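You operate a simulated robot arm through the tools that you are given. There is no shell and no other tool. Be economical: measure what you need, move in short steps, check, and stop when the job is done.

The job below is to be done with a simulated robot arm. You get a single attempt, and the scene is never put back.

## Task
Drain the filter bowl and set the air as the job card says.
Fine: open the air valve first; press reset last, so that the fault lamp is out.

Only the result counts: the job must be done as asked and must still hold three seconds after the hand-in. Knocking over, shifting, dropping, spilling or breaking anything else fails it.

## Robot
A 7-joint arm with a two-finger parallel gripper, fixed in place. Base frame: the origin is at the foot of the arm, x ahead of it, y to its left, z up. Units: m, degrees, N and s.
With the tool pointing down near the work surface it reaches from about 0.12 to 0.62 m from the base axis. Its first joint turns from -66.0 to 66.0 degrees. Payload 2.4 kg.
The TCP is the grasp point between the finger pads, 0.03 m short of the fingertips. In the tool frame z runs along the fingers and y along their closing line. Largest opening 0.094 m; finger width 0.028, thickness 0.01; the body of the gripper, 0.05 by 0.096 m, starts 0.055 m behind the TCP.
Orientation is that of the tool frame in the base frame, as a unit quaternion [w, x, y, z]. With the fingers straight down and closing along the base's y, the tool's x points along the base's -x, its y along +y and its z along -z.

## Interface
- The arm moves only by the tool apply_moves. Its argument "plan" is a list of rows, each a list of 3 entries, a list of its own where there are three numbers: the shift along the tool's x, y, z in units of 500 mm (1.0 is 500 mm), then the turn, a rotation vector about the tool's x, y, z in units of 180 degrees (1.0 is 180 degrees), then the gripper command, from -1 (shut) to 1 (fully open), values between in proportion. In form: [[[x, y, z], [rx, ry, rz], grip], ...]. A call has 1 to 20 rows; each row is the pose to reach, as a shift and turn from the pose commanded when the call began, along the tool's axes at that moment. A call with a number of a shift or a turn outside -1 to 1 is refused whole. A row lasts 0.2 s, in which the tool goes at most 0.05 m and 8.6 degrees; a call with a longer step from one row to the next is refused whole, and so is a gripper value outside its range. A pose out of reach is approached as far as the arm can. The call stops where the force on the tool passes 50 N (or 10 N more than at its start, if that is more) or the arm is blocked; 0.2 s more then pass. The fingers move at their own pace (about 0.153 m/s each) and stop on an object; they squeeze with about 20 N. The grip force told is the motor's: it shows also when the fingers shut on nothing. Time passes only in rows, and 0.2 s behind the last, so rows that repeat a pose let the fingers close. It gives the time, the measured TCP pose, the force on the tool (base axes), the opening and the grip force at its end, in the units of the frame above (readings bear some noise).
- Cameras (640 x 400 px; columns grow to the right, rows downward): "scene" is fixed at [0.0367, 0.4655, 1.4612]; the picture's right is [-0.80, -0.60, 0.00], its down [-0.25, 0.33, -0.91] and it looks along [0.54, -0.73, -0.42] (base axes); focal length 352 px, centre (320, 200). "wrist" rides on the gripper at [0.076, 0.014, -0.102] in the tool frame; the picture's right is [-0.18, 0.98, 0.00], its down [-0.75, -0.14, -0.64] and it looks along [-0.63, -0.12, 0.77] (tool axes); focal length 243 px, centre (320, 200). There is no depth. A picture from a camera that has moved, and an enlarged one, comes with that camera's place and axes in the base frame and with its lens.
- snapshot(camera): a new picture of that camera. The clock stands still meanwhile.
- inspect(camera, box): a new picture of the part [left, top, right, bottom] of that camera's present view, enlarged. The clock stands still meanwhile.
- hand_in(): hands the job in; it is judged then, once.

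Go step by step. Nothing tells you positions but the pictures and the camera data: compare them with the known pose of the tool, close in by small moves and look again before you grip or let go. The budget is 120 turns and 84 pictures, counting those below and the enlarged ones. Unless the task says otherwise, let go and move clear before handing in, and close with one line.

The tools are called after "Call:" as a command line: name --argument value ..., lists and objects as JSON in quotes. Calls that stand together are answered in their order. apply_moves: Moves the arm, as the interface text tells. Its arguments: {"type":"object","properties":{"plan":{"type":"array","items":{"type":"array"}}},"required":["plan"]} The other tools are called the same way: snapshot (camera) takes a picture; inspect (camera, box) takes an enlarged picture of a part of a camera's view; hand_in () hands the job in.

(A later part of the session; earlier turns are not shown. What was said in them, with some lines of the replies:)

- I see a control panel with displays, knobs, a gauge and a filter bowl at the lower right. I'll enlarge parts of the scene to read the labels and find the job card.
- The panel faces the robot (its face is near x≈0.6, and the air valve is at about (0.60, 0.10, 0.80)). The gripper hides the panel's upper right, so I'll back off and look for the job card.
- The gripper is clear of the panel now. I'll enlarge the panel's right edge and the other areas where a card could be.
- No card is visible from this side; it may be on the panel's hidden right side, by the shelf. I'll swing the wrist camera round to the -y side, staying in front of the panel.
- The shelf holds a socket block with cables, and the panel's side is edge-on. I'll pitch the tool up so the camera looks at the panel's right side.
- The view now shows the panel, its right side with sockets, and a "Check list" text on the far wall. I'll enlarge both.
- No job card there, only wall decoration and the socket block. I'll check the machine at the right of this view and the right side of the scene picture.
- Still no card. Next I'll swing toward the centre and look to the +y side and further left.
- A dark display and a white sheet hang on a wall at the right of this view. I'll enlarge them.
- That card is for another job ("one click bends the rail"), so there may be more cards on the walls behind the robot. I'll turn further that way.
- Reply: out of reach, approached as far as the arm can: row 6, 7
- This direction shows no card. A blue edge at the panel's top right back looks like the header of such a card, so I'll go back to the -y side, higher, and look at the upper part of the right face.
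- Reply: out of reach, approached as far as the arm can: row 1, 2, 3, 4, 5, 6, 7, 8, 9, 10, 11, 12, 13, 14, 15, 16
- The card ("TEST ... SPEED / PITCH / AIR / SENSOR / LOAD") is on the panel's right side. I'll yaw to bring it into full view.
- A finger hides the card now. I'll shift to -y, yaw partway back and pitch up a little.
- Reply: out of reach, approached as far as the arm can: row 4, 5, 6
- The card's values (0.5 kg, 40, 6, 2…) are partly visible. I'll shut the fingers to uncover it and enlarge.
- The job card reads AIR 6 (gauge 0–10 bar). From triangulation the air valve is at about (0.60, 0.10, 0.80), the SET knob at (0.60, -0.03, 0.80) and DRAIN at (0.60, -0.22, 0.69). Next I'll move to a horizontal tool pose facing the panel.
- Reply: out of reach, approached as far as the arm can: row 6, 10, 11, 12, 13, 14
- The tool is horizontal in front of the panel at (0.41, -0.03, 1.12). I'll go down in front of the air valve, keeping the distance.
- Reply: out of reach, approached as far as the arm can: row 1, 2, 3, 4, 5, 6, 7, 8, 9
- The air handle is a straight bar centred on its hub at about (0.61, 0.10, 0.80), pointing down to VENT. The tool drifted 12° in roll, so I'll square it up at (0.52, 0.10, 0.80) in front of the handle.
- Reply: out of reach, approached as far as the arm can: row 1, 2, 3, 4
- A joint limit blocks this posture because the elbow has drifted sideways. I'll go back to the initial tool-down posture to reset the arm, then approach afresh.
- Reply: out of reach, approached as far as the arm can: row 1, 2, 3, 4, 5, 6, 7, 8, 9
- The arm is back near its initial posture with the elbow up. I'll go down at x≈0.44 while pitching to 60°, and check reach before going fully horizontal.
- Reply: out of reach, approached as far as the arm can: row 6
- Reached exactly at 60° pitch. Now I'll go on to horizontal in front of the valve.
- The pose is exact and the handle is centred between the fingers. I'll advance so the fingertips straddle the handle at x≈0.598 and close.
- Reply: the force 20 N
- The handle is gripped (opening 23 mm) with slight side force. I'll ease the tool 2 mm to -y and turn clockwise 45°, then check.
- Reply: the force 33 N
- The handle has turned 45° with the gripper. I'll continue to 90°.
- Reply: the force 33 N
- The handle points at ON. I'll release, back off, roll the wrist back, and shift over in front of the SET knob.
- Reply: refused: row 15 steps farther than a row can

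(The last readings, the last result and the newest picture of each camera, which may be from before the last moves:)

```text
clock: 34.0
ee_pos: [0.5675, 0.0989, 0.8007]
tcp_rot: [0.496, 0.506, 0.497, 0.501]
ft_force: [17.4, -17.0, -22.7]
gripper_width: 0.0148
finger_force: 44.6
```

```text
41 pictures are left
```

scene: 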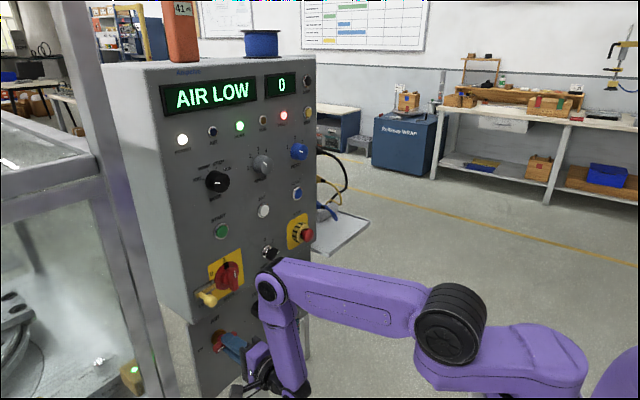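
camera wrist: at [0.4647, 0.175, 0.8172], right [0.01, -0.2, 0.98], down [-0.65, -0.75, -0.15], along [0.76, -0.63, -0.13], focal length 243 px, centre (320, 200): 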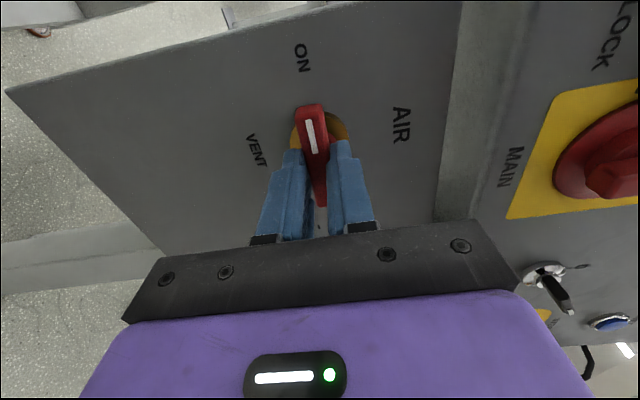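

The last rotation step was slightly too large, so nothing moved. I'll resend it with an even step.

Call:
apply_moves --plan '[[[0, 0, 0], [0, 0, 0], 0.1], [[0, 0, 0], [0, 0, 0], 0.1], [[0, 0, -0.07], [0, 0, 0], 0.1], [[0, 0, -0.14], [0, 0, 0], 0.1], [[-0.023, 0, -0.14], [0, 0, -0.042], 0.1], [[-0.046, 0, -0.14], [0, 0, -0.084], 0.1], [[-0.07, 0, -0.14], [0, 0, -0.126], 0.1], [[-0.093, 0, -0.14], [0, 0, -0.168], 0.1], [[-0.116, 0, -0.14], [0, 0, -0.21], 0.1], [[-0.14, 0, -0.14], [0, 0, -0.252], 0.1], [[-0.163, 0, -0.14], [0, 0, -0.294], 0.1], [[-0.186, 0, -0.14], [0, 0, -0.336], 0.1], [[-0.21, 0, -0.14], [0, 0, -0.378], 0.1], [[-0.233, 0, -0.14], [0, 0, -0.42], 0.3], [[-0.256, 0, -0.14], [0, 0, -0.462], 0.3], [[-0.256, 0, -0.14], [0, 0, -0.5], 0.3], [[-0.256, 0, -0.14], [0, 0, -0.5], 0.3]]'

Call:
snapshot --camera "wrist"

Call:
snapshot --camera "scene"

```text
clock: 37.6
ee_pos: [0.4987, -0.027, 0.8007]
tcp_rot: [0.708, 0.004, 0.707, 0.004]
ft_force: [0.0, 0.3, -0.5]
gripper_width: 0.0611
finger_force: 0.2
```

```text
40 pictures are left
camera wrist: at [0.395, -0.0125, 0.7257], right [0.0, 0.98, 0.2], down [-0.64, -0.15, 0.75], along [0.77, -0.13, 0.63], focal length 243 px, centre (320, 200)
```

wrist: 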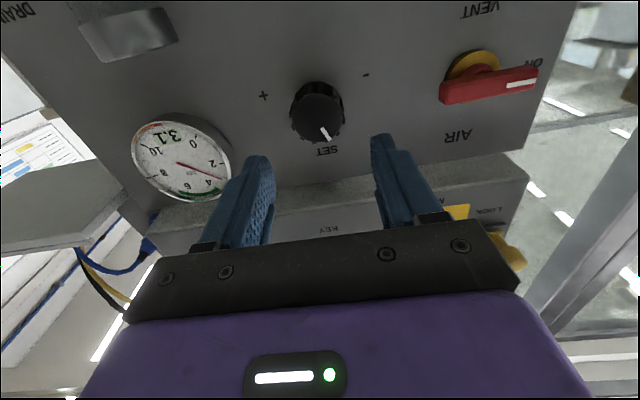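

```text
39 pictures are left
```

scene: 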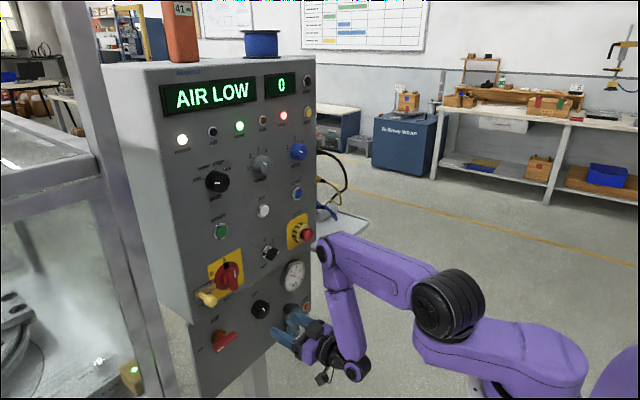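

The valve is at ON, the gauge shows 3.1 bar, and the SET knob is centred between the fingers. I'll open to 75 mm, advance around the knob, grip and turn clockwise (+) 40° to learn the rate.

Call:
apply_moves --plan '[[[0, -0.002, 0], [0, 0, 0], 0.6], [[0, -0.002, 0.05], [0, 0, 0], 0.6], [[0, -0.002, 0.1], [0, 0, 0], 0.6], [[0, -0.002, 0.14], [0, 0, 0], 0.6], [[0, -0.002, 0.14], [0, 0, 0], -1], [[0, -0.002, 0.14], [0, 0, 0], -1], [[0, -0.002, 0.14], [0, 0, 0], -1], [[0, -0.002, 0.14], [0, 0, 0.042], -1], [[0, -0.002, 0.14], [0, 0, 0.084], -1], [[0, -0.002, 0.14], [0, 0, 0.126], -1], [[0, -0.002, 0.14], [0, 0, 0.168], -1], [[0, -0.002, 0.14], [0, 0, 0.21], -1], [[0, -0.002, 0.14], [0, 0, 0.21], -1]]'

Call:
snapshot --camera "wrist"

```text
clock: 40.4
ee_pos: [0.5677, -0.0295, 0.8003]
tcp_rot: [0.668, 0.236, 0.666, 0.231]
ft_force: [7.6, -18.1, -4.2]
gripper_width: 0.0429
finger_force: 45.4
```

```text
38 pictures are left
camera wrist: at [0.4649, 0.0293, 0.7508], right [0.0, 0.65, 0.76], down [-0.65, -0.58, 0.5], along [0.76, -0.49, 0.42], focal length 243 px, centre (320, 200)
```

wrist: 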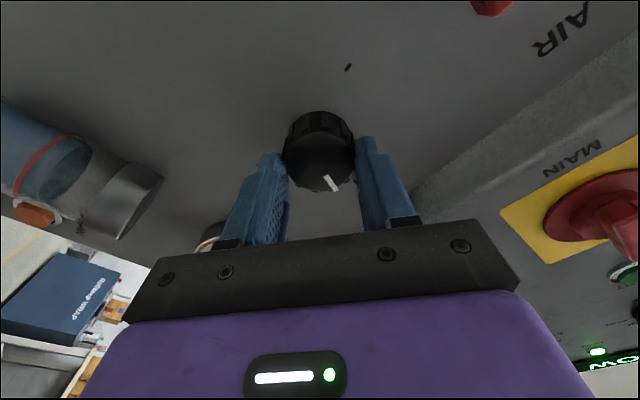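

The knob turned about 38° with the gripper. The wrist can't see the gauge from here, so I'll read it in the scene camera.

Call:
inspect --camera "scene" --box '[230, 250, 330, 350]'

```text
4.00 times, centred on (280, 300) of scene
camera zoom: at [0.0369, 0.4651, 1.4614], right [-0.8, -0.6, 0.0], down [-0.25, 0.33, -0.91], along [0.54, -0.73, -0.42], focal length 1408 px, centre (480, -200)
```

zoom: 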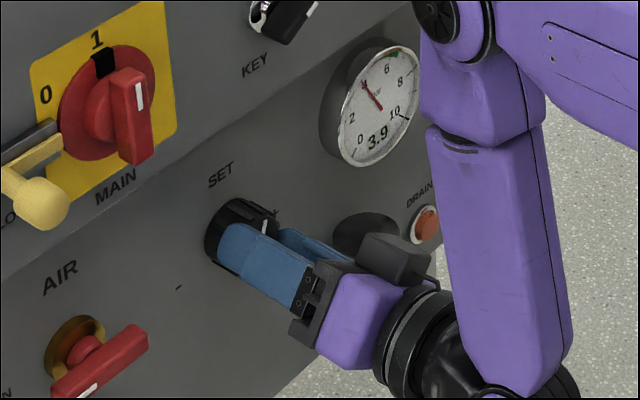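

The gauge reads 3.9, so about 47° of turn per bar, and I need about 100° more. I'll turn 52° further now.

Call:
apply_moves --plan '[[[0, 0, 0], [0, 0, 0.042], -1], [[0, 0, 0], [0, 0, 0.084], -1], [[0, 0, 0], [0, 0, 0.126], -1], [[0, 0, 0], [0, 0, 0.168], -1], [[0, 0, 0], [0, 0, 0.21], -1], [[0, 0, 0], [0, 0, 0.252], -1], [[0, 0, 0], [0, 0, 0.29], -1], [[0, 0, 0], [0, 0, 0.29], -1]]'

Call:
inspect --camera "scene" --box '[230, 250, 330, 350]'

```text
clock: 42.2
ee_pos: [0.5681, -0.0298, 0.8005]
tcp_rot: [0.497, 0.506, 0.496, 0.502]
ft_force: [20.0, -18.4, -17.4]
gripper_width: 0.0427
finger_force: 44.9
```

```text
4.00 times, centred on (280, 300) of scene
camera zoom: at [0.0375, 0.465, 1.4613], right [-0.8, -0.6, 0.0], down [-0.25, 0.33, -0.91], along [0.54, -0.73, -0.42], focal length 1408 px, centre (480, -200)
```

zoom: 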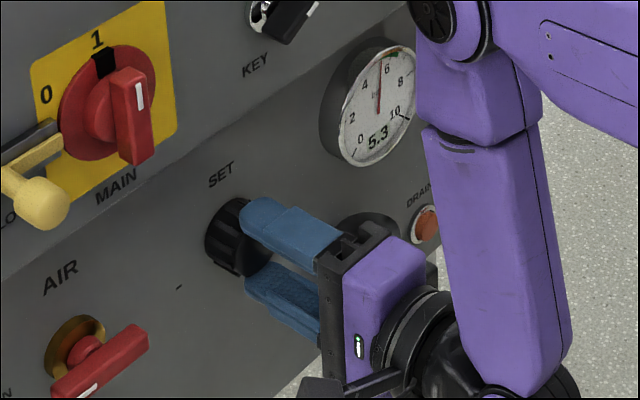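

It reads 5.3, and that step gave about 37° per bar. I'll turn about 26° more.

Call:
apply_moves --plan '[[[0, 0, 0], [0, 0, 0.042], -1], [[0, 0, 0], [0, 0, 0.084], -1], [[0, 0, 0], [0, 0, 0.125], -1], [[0, 0, 0], [0, 0, 0.143], -1], [[0, 0, 0], [0, 0, 0.143], -1]]'

Call:
inspect --camera "scene" --box '[230, 250, 330, 350]'

```text
clock: 43.4
ee_pos: [0.5673, -0.0295, 0.7998]
tcp_rot: [0.373, 0.603, 0.37, 0.6]
ft_force: [6.7, -15.8, -12.0]
gripper_width: 0.0425
finger_force: 44.9
```

```text
4.00 times, centred on (280, 300) of scene
camera zoom: at [0.0371, 0.4651, 1.4613], right [-0.8, -0.6, 0.0], down [-0.25, 0.33, -0.91], along [0.54, -0.73, -0.42], focal length 1408 px, centre (480, -200)
```

zoom: 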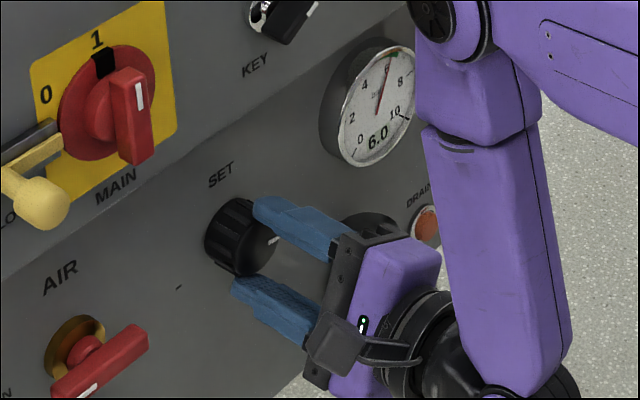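

The gauge reads 6.0. I'll release, back off, and roll the wrist back, then look at the drain button.

Call:
apply_moves --plan '[[[0, 0, 0], [0, 0, 0], 0.6], [[0, 0, 0], [0, 0, 0], 0.6], [[0, 0, -0.07], [0, 0, 0], 0.6], [[0, 0, -0.14], [0, 0, 0], 0.6], [[0, 0, -0.14], [0, 0, -0.044], 0], [[0, 0, -0.14], [0, 0, -0.088], -1], [[0, 0, -0.14], [0, 0, -0.132], -1], [[0, 0, -0.14], [0, 0, -0.176], -1], [[0, 0, -0.14], [0, 0, -0.22], -1], [[0, 0, -0.14], [0, 0, -0.264], -1], [[0, 0, -0.14], [0, 0, -0.308], -1], [[0, 0, -0.14], [0, 0, -0.352], -1], [[0, 0, -0.14], [0, 0, -0.396], -1], [[0, 0, -0.14], [0, 0, -0.44], -1], [[0, 0, -0.14], [0, 0, -0.484], -1], [[0, 0, -0.14], [0, 0, -0.528], -1], [[0, 0, -0.14], [0, 0, -0.572], -1], [[0, 0, -0.14], [0, 0, -0.612], -1], [[0, 0, -0.14], [0, 0, -0.647], -1], [[0, 0, -0.14], [0, 0, -0.647], -1]]'

Call:
snapshot --camera "wrist"

```text
clock: 47.6
ee_pos: [0.4971, -0.0288, 0.8014]
tcp_rot: [0.708, 0.0, 0.706, -0.001]
ft_force: [0.0, -0.6, -0.1]
gripper_width: 0.0001
finger_force: 19.4
```

```text
34 pictures are left
camera wrist: at [0.3941, -0.014, 0.7259], right [0.0, 0.98, 0.18], down [-0.64, -0.14, 0.75], along [0.77, -0.12, 0.63], focal length 243 px, centre (320, 200)
```

wrist: 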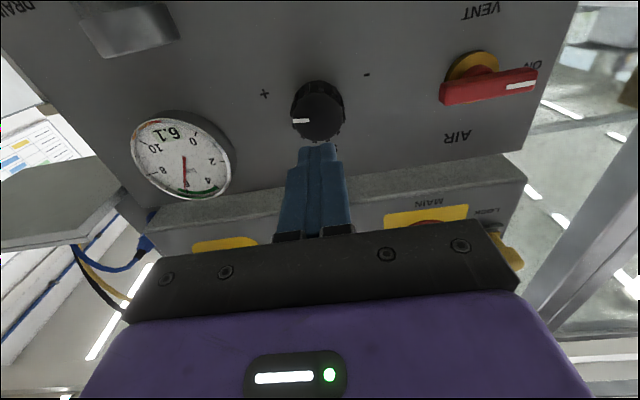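

The gauge reads about 6.0–6.1; I'll check it again later. Next I'll move toward the drain button, staying clear in front of the filter bowl.

Call:
apply_moves --plan '[[[0, 0, -0.06], [0, 0, 0], -1], [[0, -0.08, -0.06], [0, 0, 0], -1], [[0, -0.16, -0.06], [0, 0, 0], -1], [[0, -0.24, -0.06], [0, 0, 0], -1], [[0, -0.32, -0.06], [0, 0, 0], -1], [[0, -0.4, -0.06], [0, 0, 0], -1], [[0.08, -0.4, -0.06], [0, 0, 0], -1], [[0.16, -0.4, -0.06], [0, 0, 0], -1], [[0.22, -0.4, -0.06], [0, 0, 0], -1], [[0.22, -0.4, -0.06], [0, 0, 0], -1]]'

Call:
snapshot --camera "wrist"

Call:
inspect --camera "scene" --box '[230, 230, 350, 350]'

```text
clock: 49.8
ee_pos: [0.4683, -0.2286, 0.689]
tcp_rot: [0.707, 0.001, 0.707, 0.001]
ft_force: [0.2, 0.6, -0.5]
gripper_width: 0.0
finger_force: 20.1
```

```text
33 pictures are left
camera wrist: at [0.3645, -0.2134, 0.6143], right [0.0, 0.98, 0.19], down [-0.64, -0.14, 0.75], along [0.77, -0.12, 0.63], focal length 243 px, centre (320, 200)
```

wrist: 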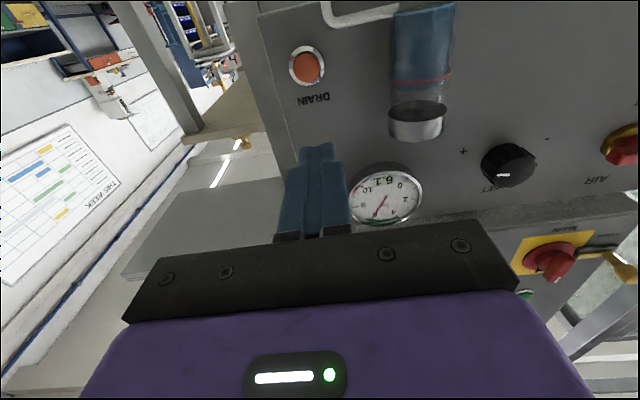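

```text
3.33 times, centred on (290, 290) of scene
camera zoom: at [0.0367, 0.4655, 1.4612], right [-0.8, -0.6, 0.0], down [-0.25, 0.33, -0.91], along [0.54, -0.73, -0.42], focal length 1173 px, centre (420, -100)
```

zoom: 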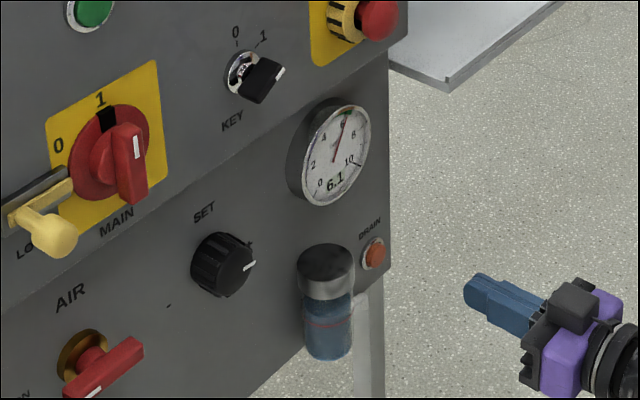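

The drain button triangulates to (0.607, -0.234, 0.660). I'll align and move the closed fingertips to just before it.

Call:
apply_moves --plan '[[[0.03, -0.005, 0], [0, 0, 0], -1], [[0.058, -0.011, 0], [0, 0, 0], -1], [[0.058, -0.011, 0.07], [0, 0, 0], -1], [[0.058, -0.011, 0.14], [0, 0, 0], -1], [[0.058, -0.011, 0.19], [0, 0, 0], -1], [[0.058, -0.011, 0.19], [0, 0, 0], -1]]'

Call:
snapshot --camera "wrist"

Call:
inspect --camera "scene" --box '[230, 230, 350, 350]'

```text
clock: 51.2
ee_pos: [0.5567, -0.2262, 0.6935]
tcp_rot: [0.707, 0.0, 0.707, 0.002]
ft_force: [0.3, 1.2, 0.5]
gripper_width: 0.0004
finger_force: 19.9
out of reach, approached as far as the arm can: row 1, 2, 3, 4, 5, 6
```

```text
31 pictures are left
camera wrist: at [0.454, -0.2105, 0.6184], right [0.0, 0.98, 0.19], down [-0.64, -0.14, 0.75], along [0.77, -0.12, 0.63], focal length 243 px, centre (320, 200)
```

wrist: 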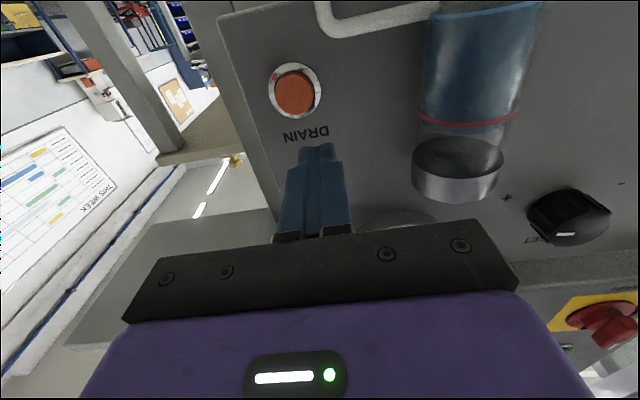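

```text
3.33 times, centred on (290, 290) of scene
camera zoom: at [0.0367, 0.4655, 1.4612], right [-0.8, -0.6, 0.0], down [-0.25, 0.33, -0.91], along [0.54, -0.73, -0.42], focal length 1173 px, centre (420, -100)
```

zoom: 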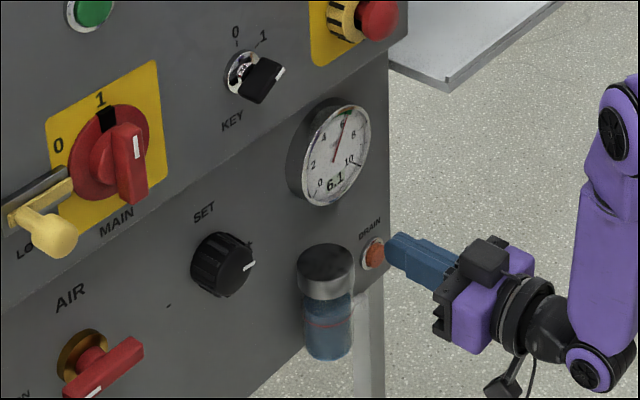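

A joint limit stops me about 30 mm above the button with a level tool. Pointing the tool 25° downward should get the tip onto it, so I'll try that while staying just short of the panel.

Call:
apply_moves --plan '[[[0, -0.004, -0.03], [0, 0.046, 0], -1], [[0.02, -0.008, -0.03], [0, 0.093, 0], -1], [[0.042, -0.012, -0.03], [0, 0.139, 0], -1], [[0.062, -0.016, -0.03], [0, 0.139, 0], -1], [[0.062, -0.016, -0.02], [0, 0.139, 0], -1], [[0.062, -0.016, -0.02], [0, 0.139, 0], -1]]'

Call:
snapshot --camera "wrist"

Call:
inspect --camera "scene" --box '[230, 230, 350, 350]'

```text
clock: 52.6
ee_pos: [0.5472, -0.2338, 0.6627]
tcp_rot: [0.538, 0.0, 0.843, 0.001]
ft_force: [0.8, 0.2, -0.2]
gripper_width: 0.0
finger_force: 20.2
```

```text
29 pictures are left
camera wrist: at [0.4219, -0.2183, 0.637], right [0.08, 0.98, 0.17], down [-0.26, -0.14, 0.95], along [0.96, -0.12, 0.25], focal length 243 px, centre (320, 200)
```

wrist: 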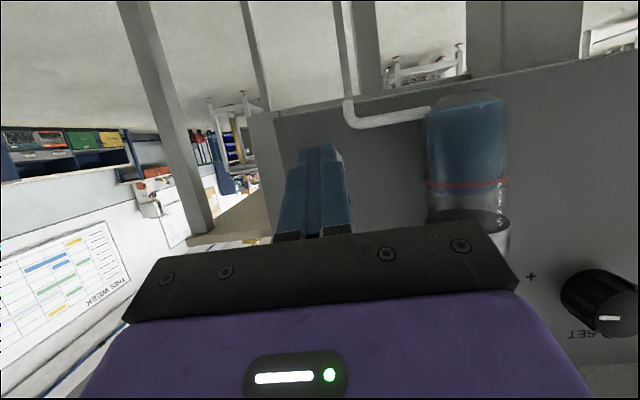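

```text
3.33 times, centred on (290, 290) of scene
camera zoom: at [0.0367, 0.4655, 1.4612], right [-0.8, -0.6, 0.0], down [-0.25, 0.33, -0.91], along [0.54, -0.73, -0.42], focal length 1173 px, centre (420, -100)
```

zoom: 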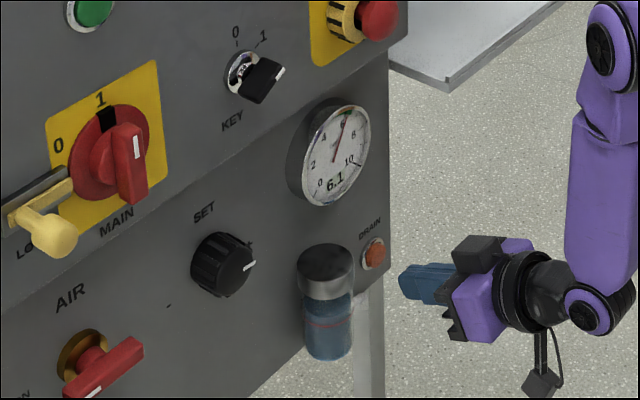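

Reached at (0.547, -0.234, 0.663). I'll push along +x in small steps onto the drain button and hold it briefly.

Call:
apply_moves --plan '[[[-0.0085, 0, 0.018], [0, 0, 0], -1], [[-0.017, 0, 0.036], [0, 0, 0], -1], [[-0.021, 0, 0.0453], [0, 0, 0], -1], [[-0.0245, 0, 0.0525], [0, 0, 0], -1], [[-0.027, 0, 0.058], [0, 0, 0], -1], [[-0.029, 0, 0.0625], [0, 0, 0], -1], [[-0.029, 0, 0.0625], [0, 0, 0], -1], [[-0.029, 0, 0.0625], [0, 0, 0], -1]]'

Call:
inspect --camera "scene" --box '[230, 230, 350, 350]'

```text
clock: 54.4
ee_pos: [0.5802, -0.2329, 0.6609]
tcp_rot: [0.537, 0.001, 0.844, 0.001]
ft_force: [-10.3, 0.0, -0.3]
gripper_width: 0.0
finger_force: 19.5
```

```text
3.33 times, centred on (290, 290) of scene
camera zoom: at [0.0365, 0.4655, 1.4612], right [-0.8, -0.6, 0.0], down [-0.25, 0.33, -0.91], along [0.54, -0.73, -0.42], focal length 1173 px, centre (420, -100)
```

zoom: 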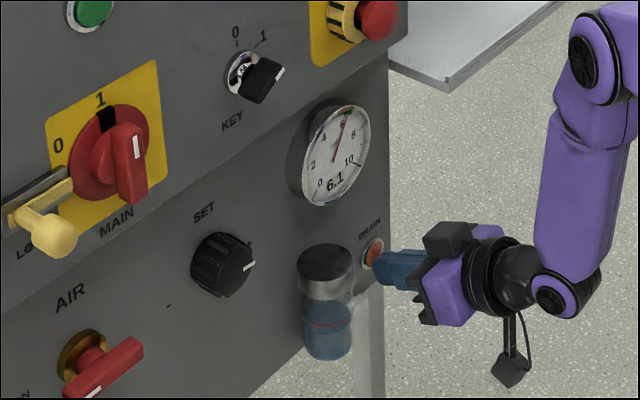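

It's touching with 10 N. I'll press 2 mm deeper and hold for three seconds, watching the bowl level.

Call:
apply_moves --plan '[[[-0.0017, 0, 0.0036], [0, 0, 0], -1], [[-0.0017, 0, 0.0036], [0, 0, 0], -1], [[-0.0017, 0, 0.0036], [0, 0, 0], -1], [[-0.0017, 0, 0.0036], [0, 0, 0], -1], [[-0.0017, 0, 0.0036], [0, 0, 0], -1], [[-0.0017, 0, 0.0036], [0, 0, 0], -1], [[-0.0017, 0, 0.0036], [0, 0, 0], -1], [[-0.0017, 0, 0.0036], [0, 0, 0], -1], [[-0.0017, 0, 0.0036], [0, 0, 0], -1], [[-0.0017, 0, 0.0036], [0, 0, 0], -1], [[-0.0017, 0, 0.0036], [0, 0, 0], -1], [[-0.0017, 0, 0.0036], [0, 0, 0], -1], [[-0.0017, 0, 0.0036], [0, 0, 0], -1], [[-0.0017, 0, 0.0036], [0, 0, 0], -1], [[-0.0017, 0, 0.0036], [0, 0, 0], -1]]'

Call:
inspect --camera "scene" --box '[230, 230, 350, 350]'

```text
clock: 57.6
ee_pos: [0.5818, -0.2327, 0.6611]
tcp_rot: [0.537, 0.0, 0.844, 0.001]
ft_force: [-21.6, 0.1, -5.1]
gripper_width: 0.0
finger_force: 19.4
```

```text
3.33 times, centred on (290, 290) of scene
camera zoom: at [0.0364, 0.4654, 1.4612], right [-0.8, -0.6, 0.0], down [-0.25, 0.33, -0.91], along [0.54, -0.73, -0.42], focal length 1173 px, centre (420, -100)
```

zoom: 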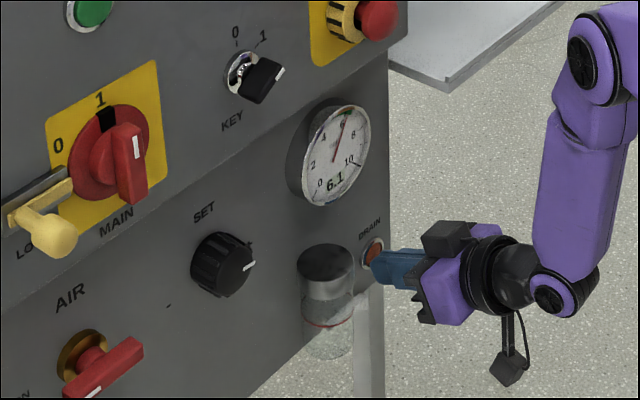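

The bowl is now clear. I'll hold two seconds more to be certain, then back off.

Call:
apply_moves --plan '[[[0, 0, 0], [0, 0, 0], -1], [[0, 0, 0], [0, 0, 0], -1], [[0, 0, 0], [0, 0, 0], -1], [[0, 0, 0], [0, 0, 0], -1], [[0, 0, 0], [0, 0, 0], -1], [[0, 0, 0], [0, 0, 0], -1], [[0, 0, 0], [0, 0, 0], -1], [[0, 0, 0], [0, 0, 0], -1], [[0, 0, 0], [0, 0, 0], -1], [[0.0254, 0, -0.0544], [0, 0, 0], -1], [[0.068, 0, -0.145], [0, 0, 0], -1], [[0.093, 0, -0.2], [0, 0, 0], -1], [[0.093, 0, -0.2], [0, 0, 0], -1]]'

Call:
inspect --camera "scene" --box '[270, 250, 330, 350]'

Call:
inspect --camera "scene" --box '[150, 70, 330, 240]'

Call:
snapshot --camera "wrist"

```text
clock: 60.4
ee_pos: [0.4729, -0.2319, 0.6637]
tcp_rot: [0.538, 0.001, 0.843, 0.0]
ft_force: [-0.7, 0.0, -0.1]
gripper_width: 0.0001
finger_force: 19.9
```

```text
4.00 times, centred on (300, 300) of scene
camera zoom: at [0.0367, 0.4655, 1.4612], right [-0.8, -0.6, 0.0], down [-0.25, 0.33, -0.91], along [0.54, -0.73, -0.42], focal length 1408 px, centre (400, -200)
```

zoom: 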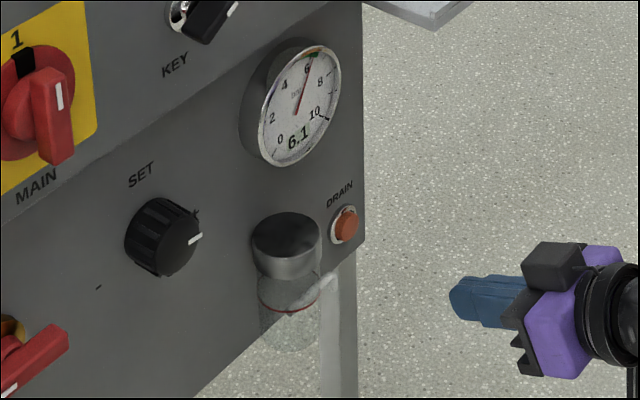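

```text
2.35 times, centred on (240, 155) of scene
camera zoom: at [0.0367, 0.4655, 1.4612], right [-0.8, -0.6, 0.0], down [-0.25, 0.33, -0.91], along [0.54, -0.73, -0.42], focal length 828 px, centre (508, 306)
```

zoom: 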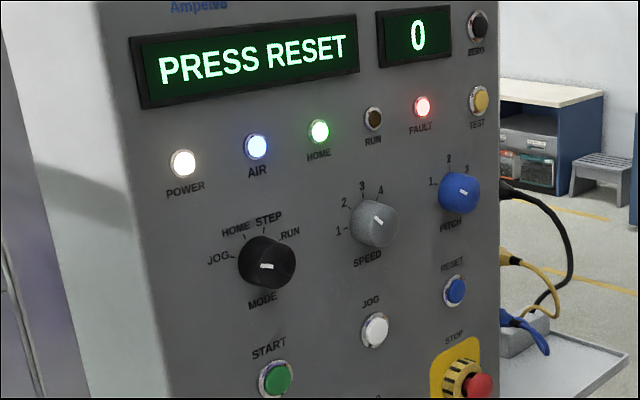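

```text
23 pictures are left
camera wrist: at [0.3476, -0.218, 0.6381], right [0.08, 0.98, 0.17], down [-0.27, -0.14, 0.95], along [0.96, -0.12, 0.25], focal length 243 px, centre (320, 200)
```

wrist: 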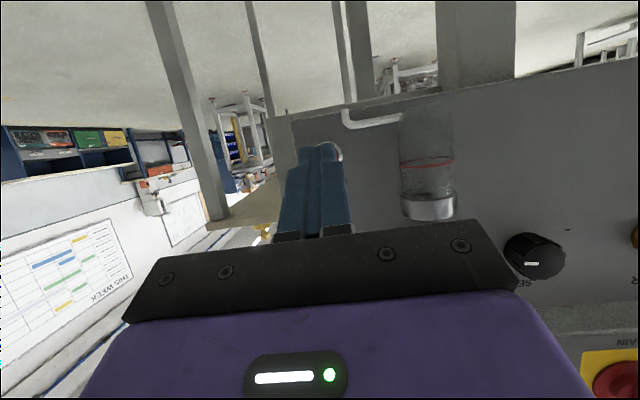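

The bowl is empty, the AIR lamp is lit and the display says PRESS RESET, with the gauge about 6. I'll move up in front of RESET at about (0.58, -0.173, 1.09), staying back from the panel.

Call:
apply_moves --plan '[[[-0.075, 0.012, -0.042], [0, 0, 0], -1], [[-0.151, 0.024, -0.084], [0, 0, 0], -1], [[-0.226, 0.036, -0.125], [0, 0, 0], -1], [[-0.302, 0.048, -0.167], [0, 0, 0], -1], [[-0.377, 0.06, -0.209], [0, 0, 0], -1], [[-0.452, 0.072, -0.251], [0, 0, 0], -1], [[-0.528, 0.084, -0.293], [0, 0, 0], -1], [[-0.603, 0.096, -0.334], [0, 0, 0], -1], [[-0.679, 0.108, -0.376], [0, 0, 0], -1], [[-0.754, 0.12, -0.418], [0, 0, 0], -1], [[-0.754, 0.12, -0.418], [0, 0, 0], -1]]'

Call:
snapshot --camera "wrist"

Call:
snapshot --camera "scene"

```text
clock: 62.8
ee_pos: [0.44, -0.1748, 1.092]
tcp_rot: [0.537, 0.0, 0.843, 0.001]
ft_force: [0.1, 0.3, -0.5]
gripper_width: 0.0
finger_force: 20.0
```

```text
22 pictures are left
camera wrist: at [0.3157, -0.1593, 1.0663], right [0.08, 0.98, 0.17], down [-0.26, -0.14, 0.95], along [0.96, -0.12, 0.25], focal length 243 px, centre (320, 200)
```

wrist: 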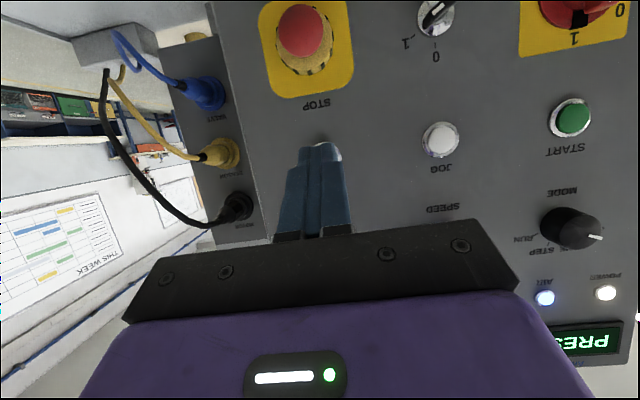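

```text
21 pictures are left
```

scene: 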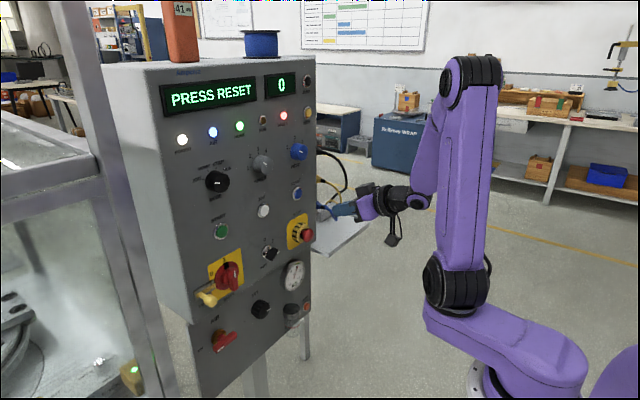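

RESET lies right behind the fingertips, as computed. I'll advance to about 10 mm before it and check.

Call:
apply_moves --plan '[[[-0.0254, 0.002, 0.0544], [0, 0, 0], -1], [[-0.0508, 0.003, 0.1087], [0, 0, 0], -1], [[-0.0761, 0.003, 0.1631], [0, 0, 0], -1], [[-0.0761, 0.003, 0.1631], [0, 0, 0], -1]]'

Call:
inspect --camera "scene" --box '[250, 140, 370, 250]'

Call:
inspect --camera "wrist" --box '[240, 80, 440, 240]'

```text
clock: 63.8
ee_pos: [0.5337, -0.1727, 1.0917]
tcp_rot: [0.538, 0.0, 0.843, 0.001]
ft_force: [-0.6, -0.7, -0.5]
gripper_width: 0.0
finger_force: 19.9
```

```text
3.64 times, centred on (310, 195) of scene
camera zoom: at [0.0367, 0.4655, 1.4612], right [-0.8, -0.6, 0.0], down [-0.25, 0.33, -0.91], along [0.54, -0.73, -0.42], focal length 1280 px, centre (356, 218)
```

zoom: 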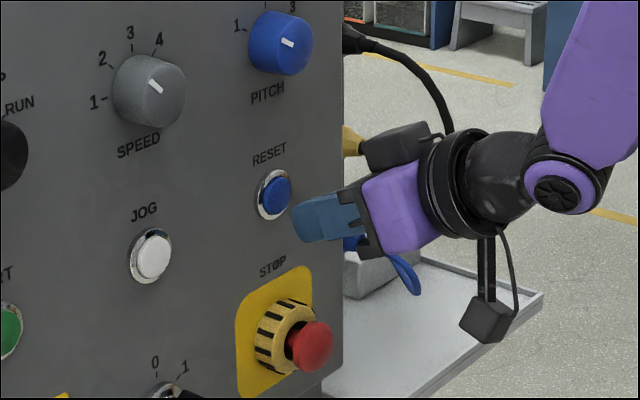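

```text
2.50 times, centred on (340, 160) of wrist
camera zoom: at [0.4078, -0.1581, 1.0668], right [0.08, 0.98, 0.17], down [-0.26, -0.14, 0.95], along [0.96, -0.12, 0.25], focal length 606 px, centre (270, 300)
```

zoom: 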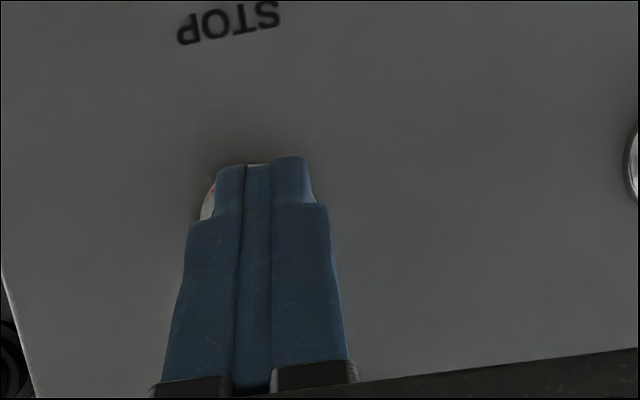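

The fingertips are centred on RESET. I'll press gently.

Call:
apply_moves --plan '[[[-0.0085, 0, 0.0181], [0, 0, 0], -1], [[-0.0127, 0, 0.0272], [0, 0, 0], -1], [[-0.0152, 0, 0.0326], [0, 0, 0], -1], [[-0.0169, 0, 0.0362], [0, 0, 0], -1], [[-0.0169, 0, 0.0362], [0, 0, 0], -1]]'

Call:
inspect --camera "scene" --box '[150, 70, 340, 250]'

```text
clock: 65.0
ee_pos: [0.5538, -0.1727, 1.0926]
tcp_rot: [0.539, 0.001, 0.843, 0.0]
ft_force: [-1.9, 0.1, -0.1]
gripper_width: 0.0
finger_force: 20.0
```

```text
2.22 times, centred on (245, 160) of scene
camera zoom: at [0.0367, 0.4655, 1.4612], right [-0.8, -0.6, 0.0], down [-0.25, 0.33, -0.91], along [0.54, -0.73, -0.42], focal length 782 px, centre (487, 289)
```

zoom: 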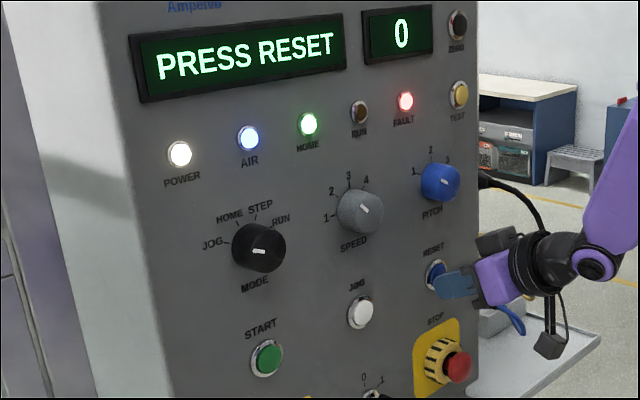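

It's just touching (2 N). I'll press 5 mm further.

Call:
apply_moves --plan '[[[-0.0017, 0, 0.0036], [0, 0, 0], -1], [[-0.0034, 0, 0.0072], [0, 0, 0], -1], [[-0.0047, 0, 0.01], [0, 0, 0], -1], [[-0.0047, 0, 0.01], [0, 0, 0], -1], [[-0.0047, 0, 0.01], [0, 0, 0], -1]]'

Call:
inspect --camera "scene" --box '[150, 70, 340, 250]'

```text
clock: 66.2
ee_pos: [0.5577, -0.1723, 1.0909]
tcp_rot: [0.537, 0.001, 0.843, 0.0]
ft_force: [-11.1, 0.0, 0.0]
gripper_width: 0.0
finger_force: 19.9
```

```text
2.22 times, centred on (245, 160) of scene
camera zoom: at [0.0363, 0.4655, 1.4612], right [-0.8, -0.6, 0.0], down [-0.25, 0.33, -0.91], along [0.54, -0.73, -0.42], focal length 782 px, centre (487, 289)
```

zoom: 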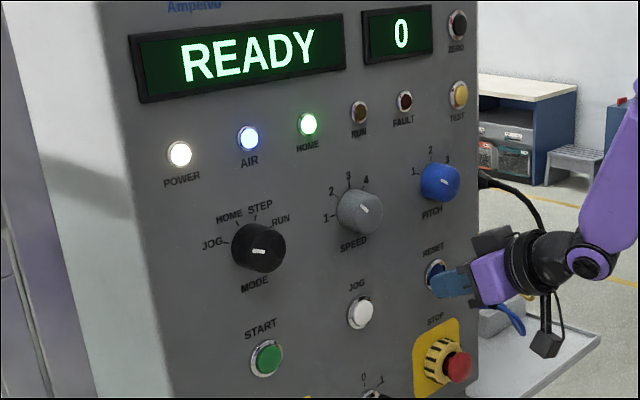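

The display says READY and the fault lamp is out. I'll back away and do a final check.

Call:
apply_moves --plan '[[[0.0254, 0, -0.0544], [0, 0, 0], -1], [[0.059, 0, -0.127], [0, 0, 0], -1], [[0.093, 0, -0.2], [0, 0, 0], -1], [[0.093, 0, -0.2], [0, 0, 0], -1], [[0.093, 0, -0.2], [0, 0, 0], -1], [[0.093, 0, -0.2], [0, 0, 0], -1]]'

Call:
inspect --camera "scene" --box '[230, 230, 350, 350]'

Call:
snapshot --camera "scene"

```text
clock: 67.6
ee_pos: [0.4491, -0.1718, 1.0911]
tcp_rot: [0.538, 0.001, 0.843, 0.0]
ft_force: [-0.4, -0.6, 0.0]
gripper_width: 0.0001
finger_force: 20.2
```

```text
3.33 times, centred on (290, 290) of scene
camera zoom: at [0.0367, 0.4655, 1.4612], right [-0.8, -0.6, 0.0], down [-0.25, 0.33, -0.91], along [0.54, -0.73, -0.42], focal length 1173 px, centre (420, -100)
```

zoom: 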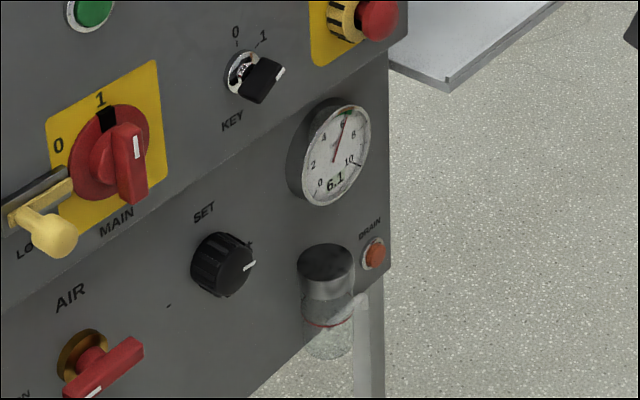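

```text
15 pictures are left
```

scene: 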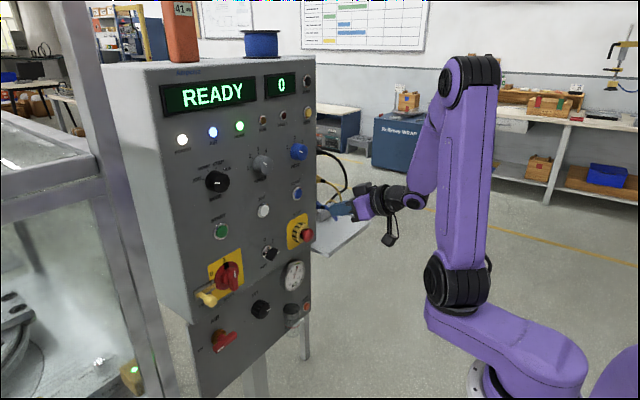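

The air valve is ON, the gauge is at 6 (it reads 6.1), the bowl is empty, the fault lamp is out, and the arm is clear. I'm handing in.

Call:
hand_in

```text
The job is handed in.
```

The job is handed in: air valve opened first, pressure set to the card's AIR 6 (gauge reads 6.1), filter bowl drained, and reset pressed last, with the display at READY and the fault lamp out.
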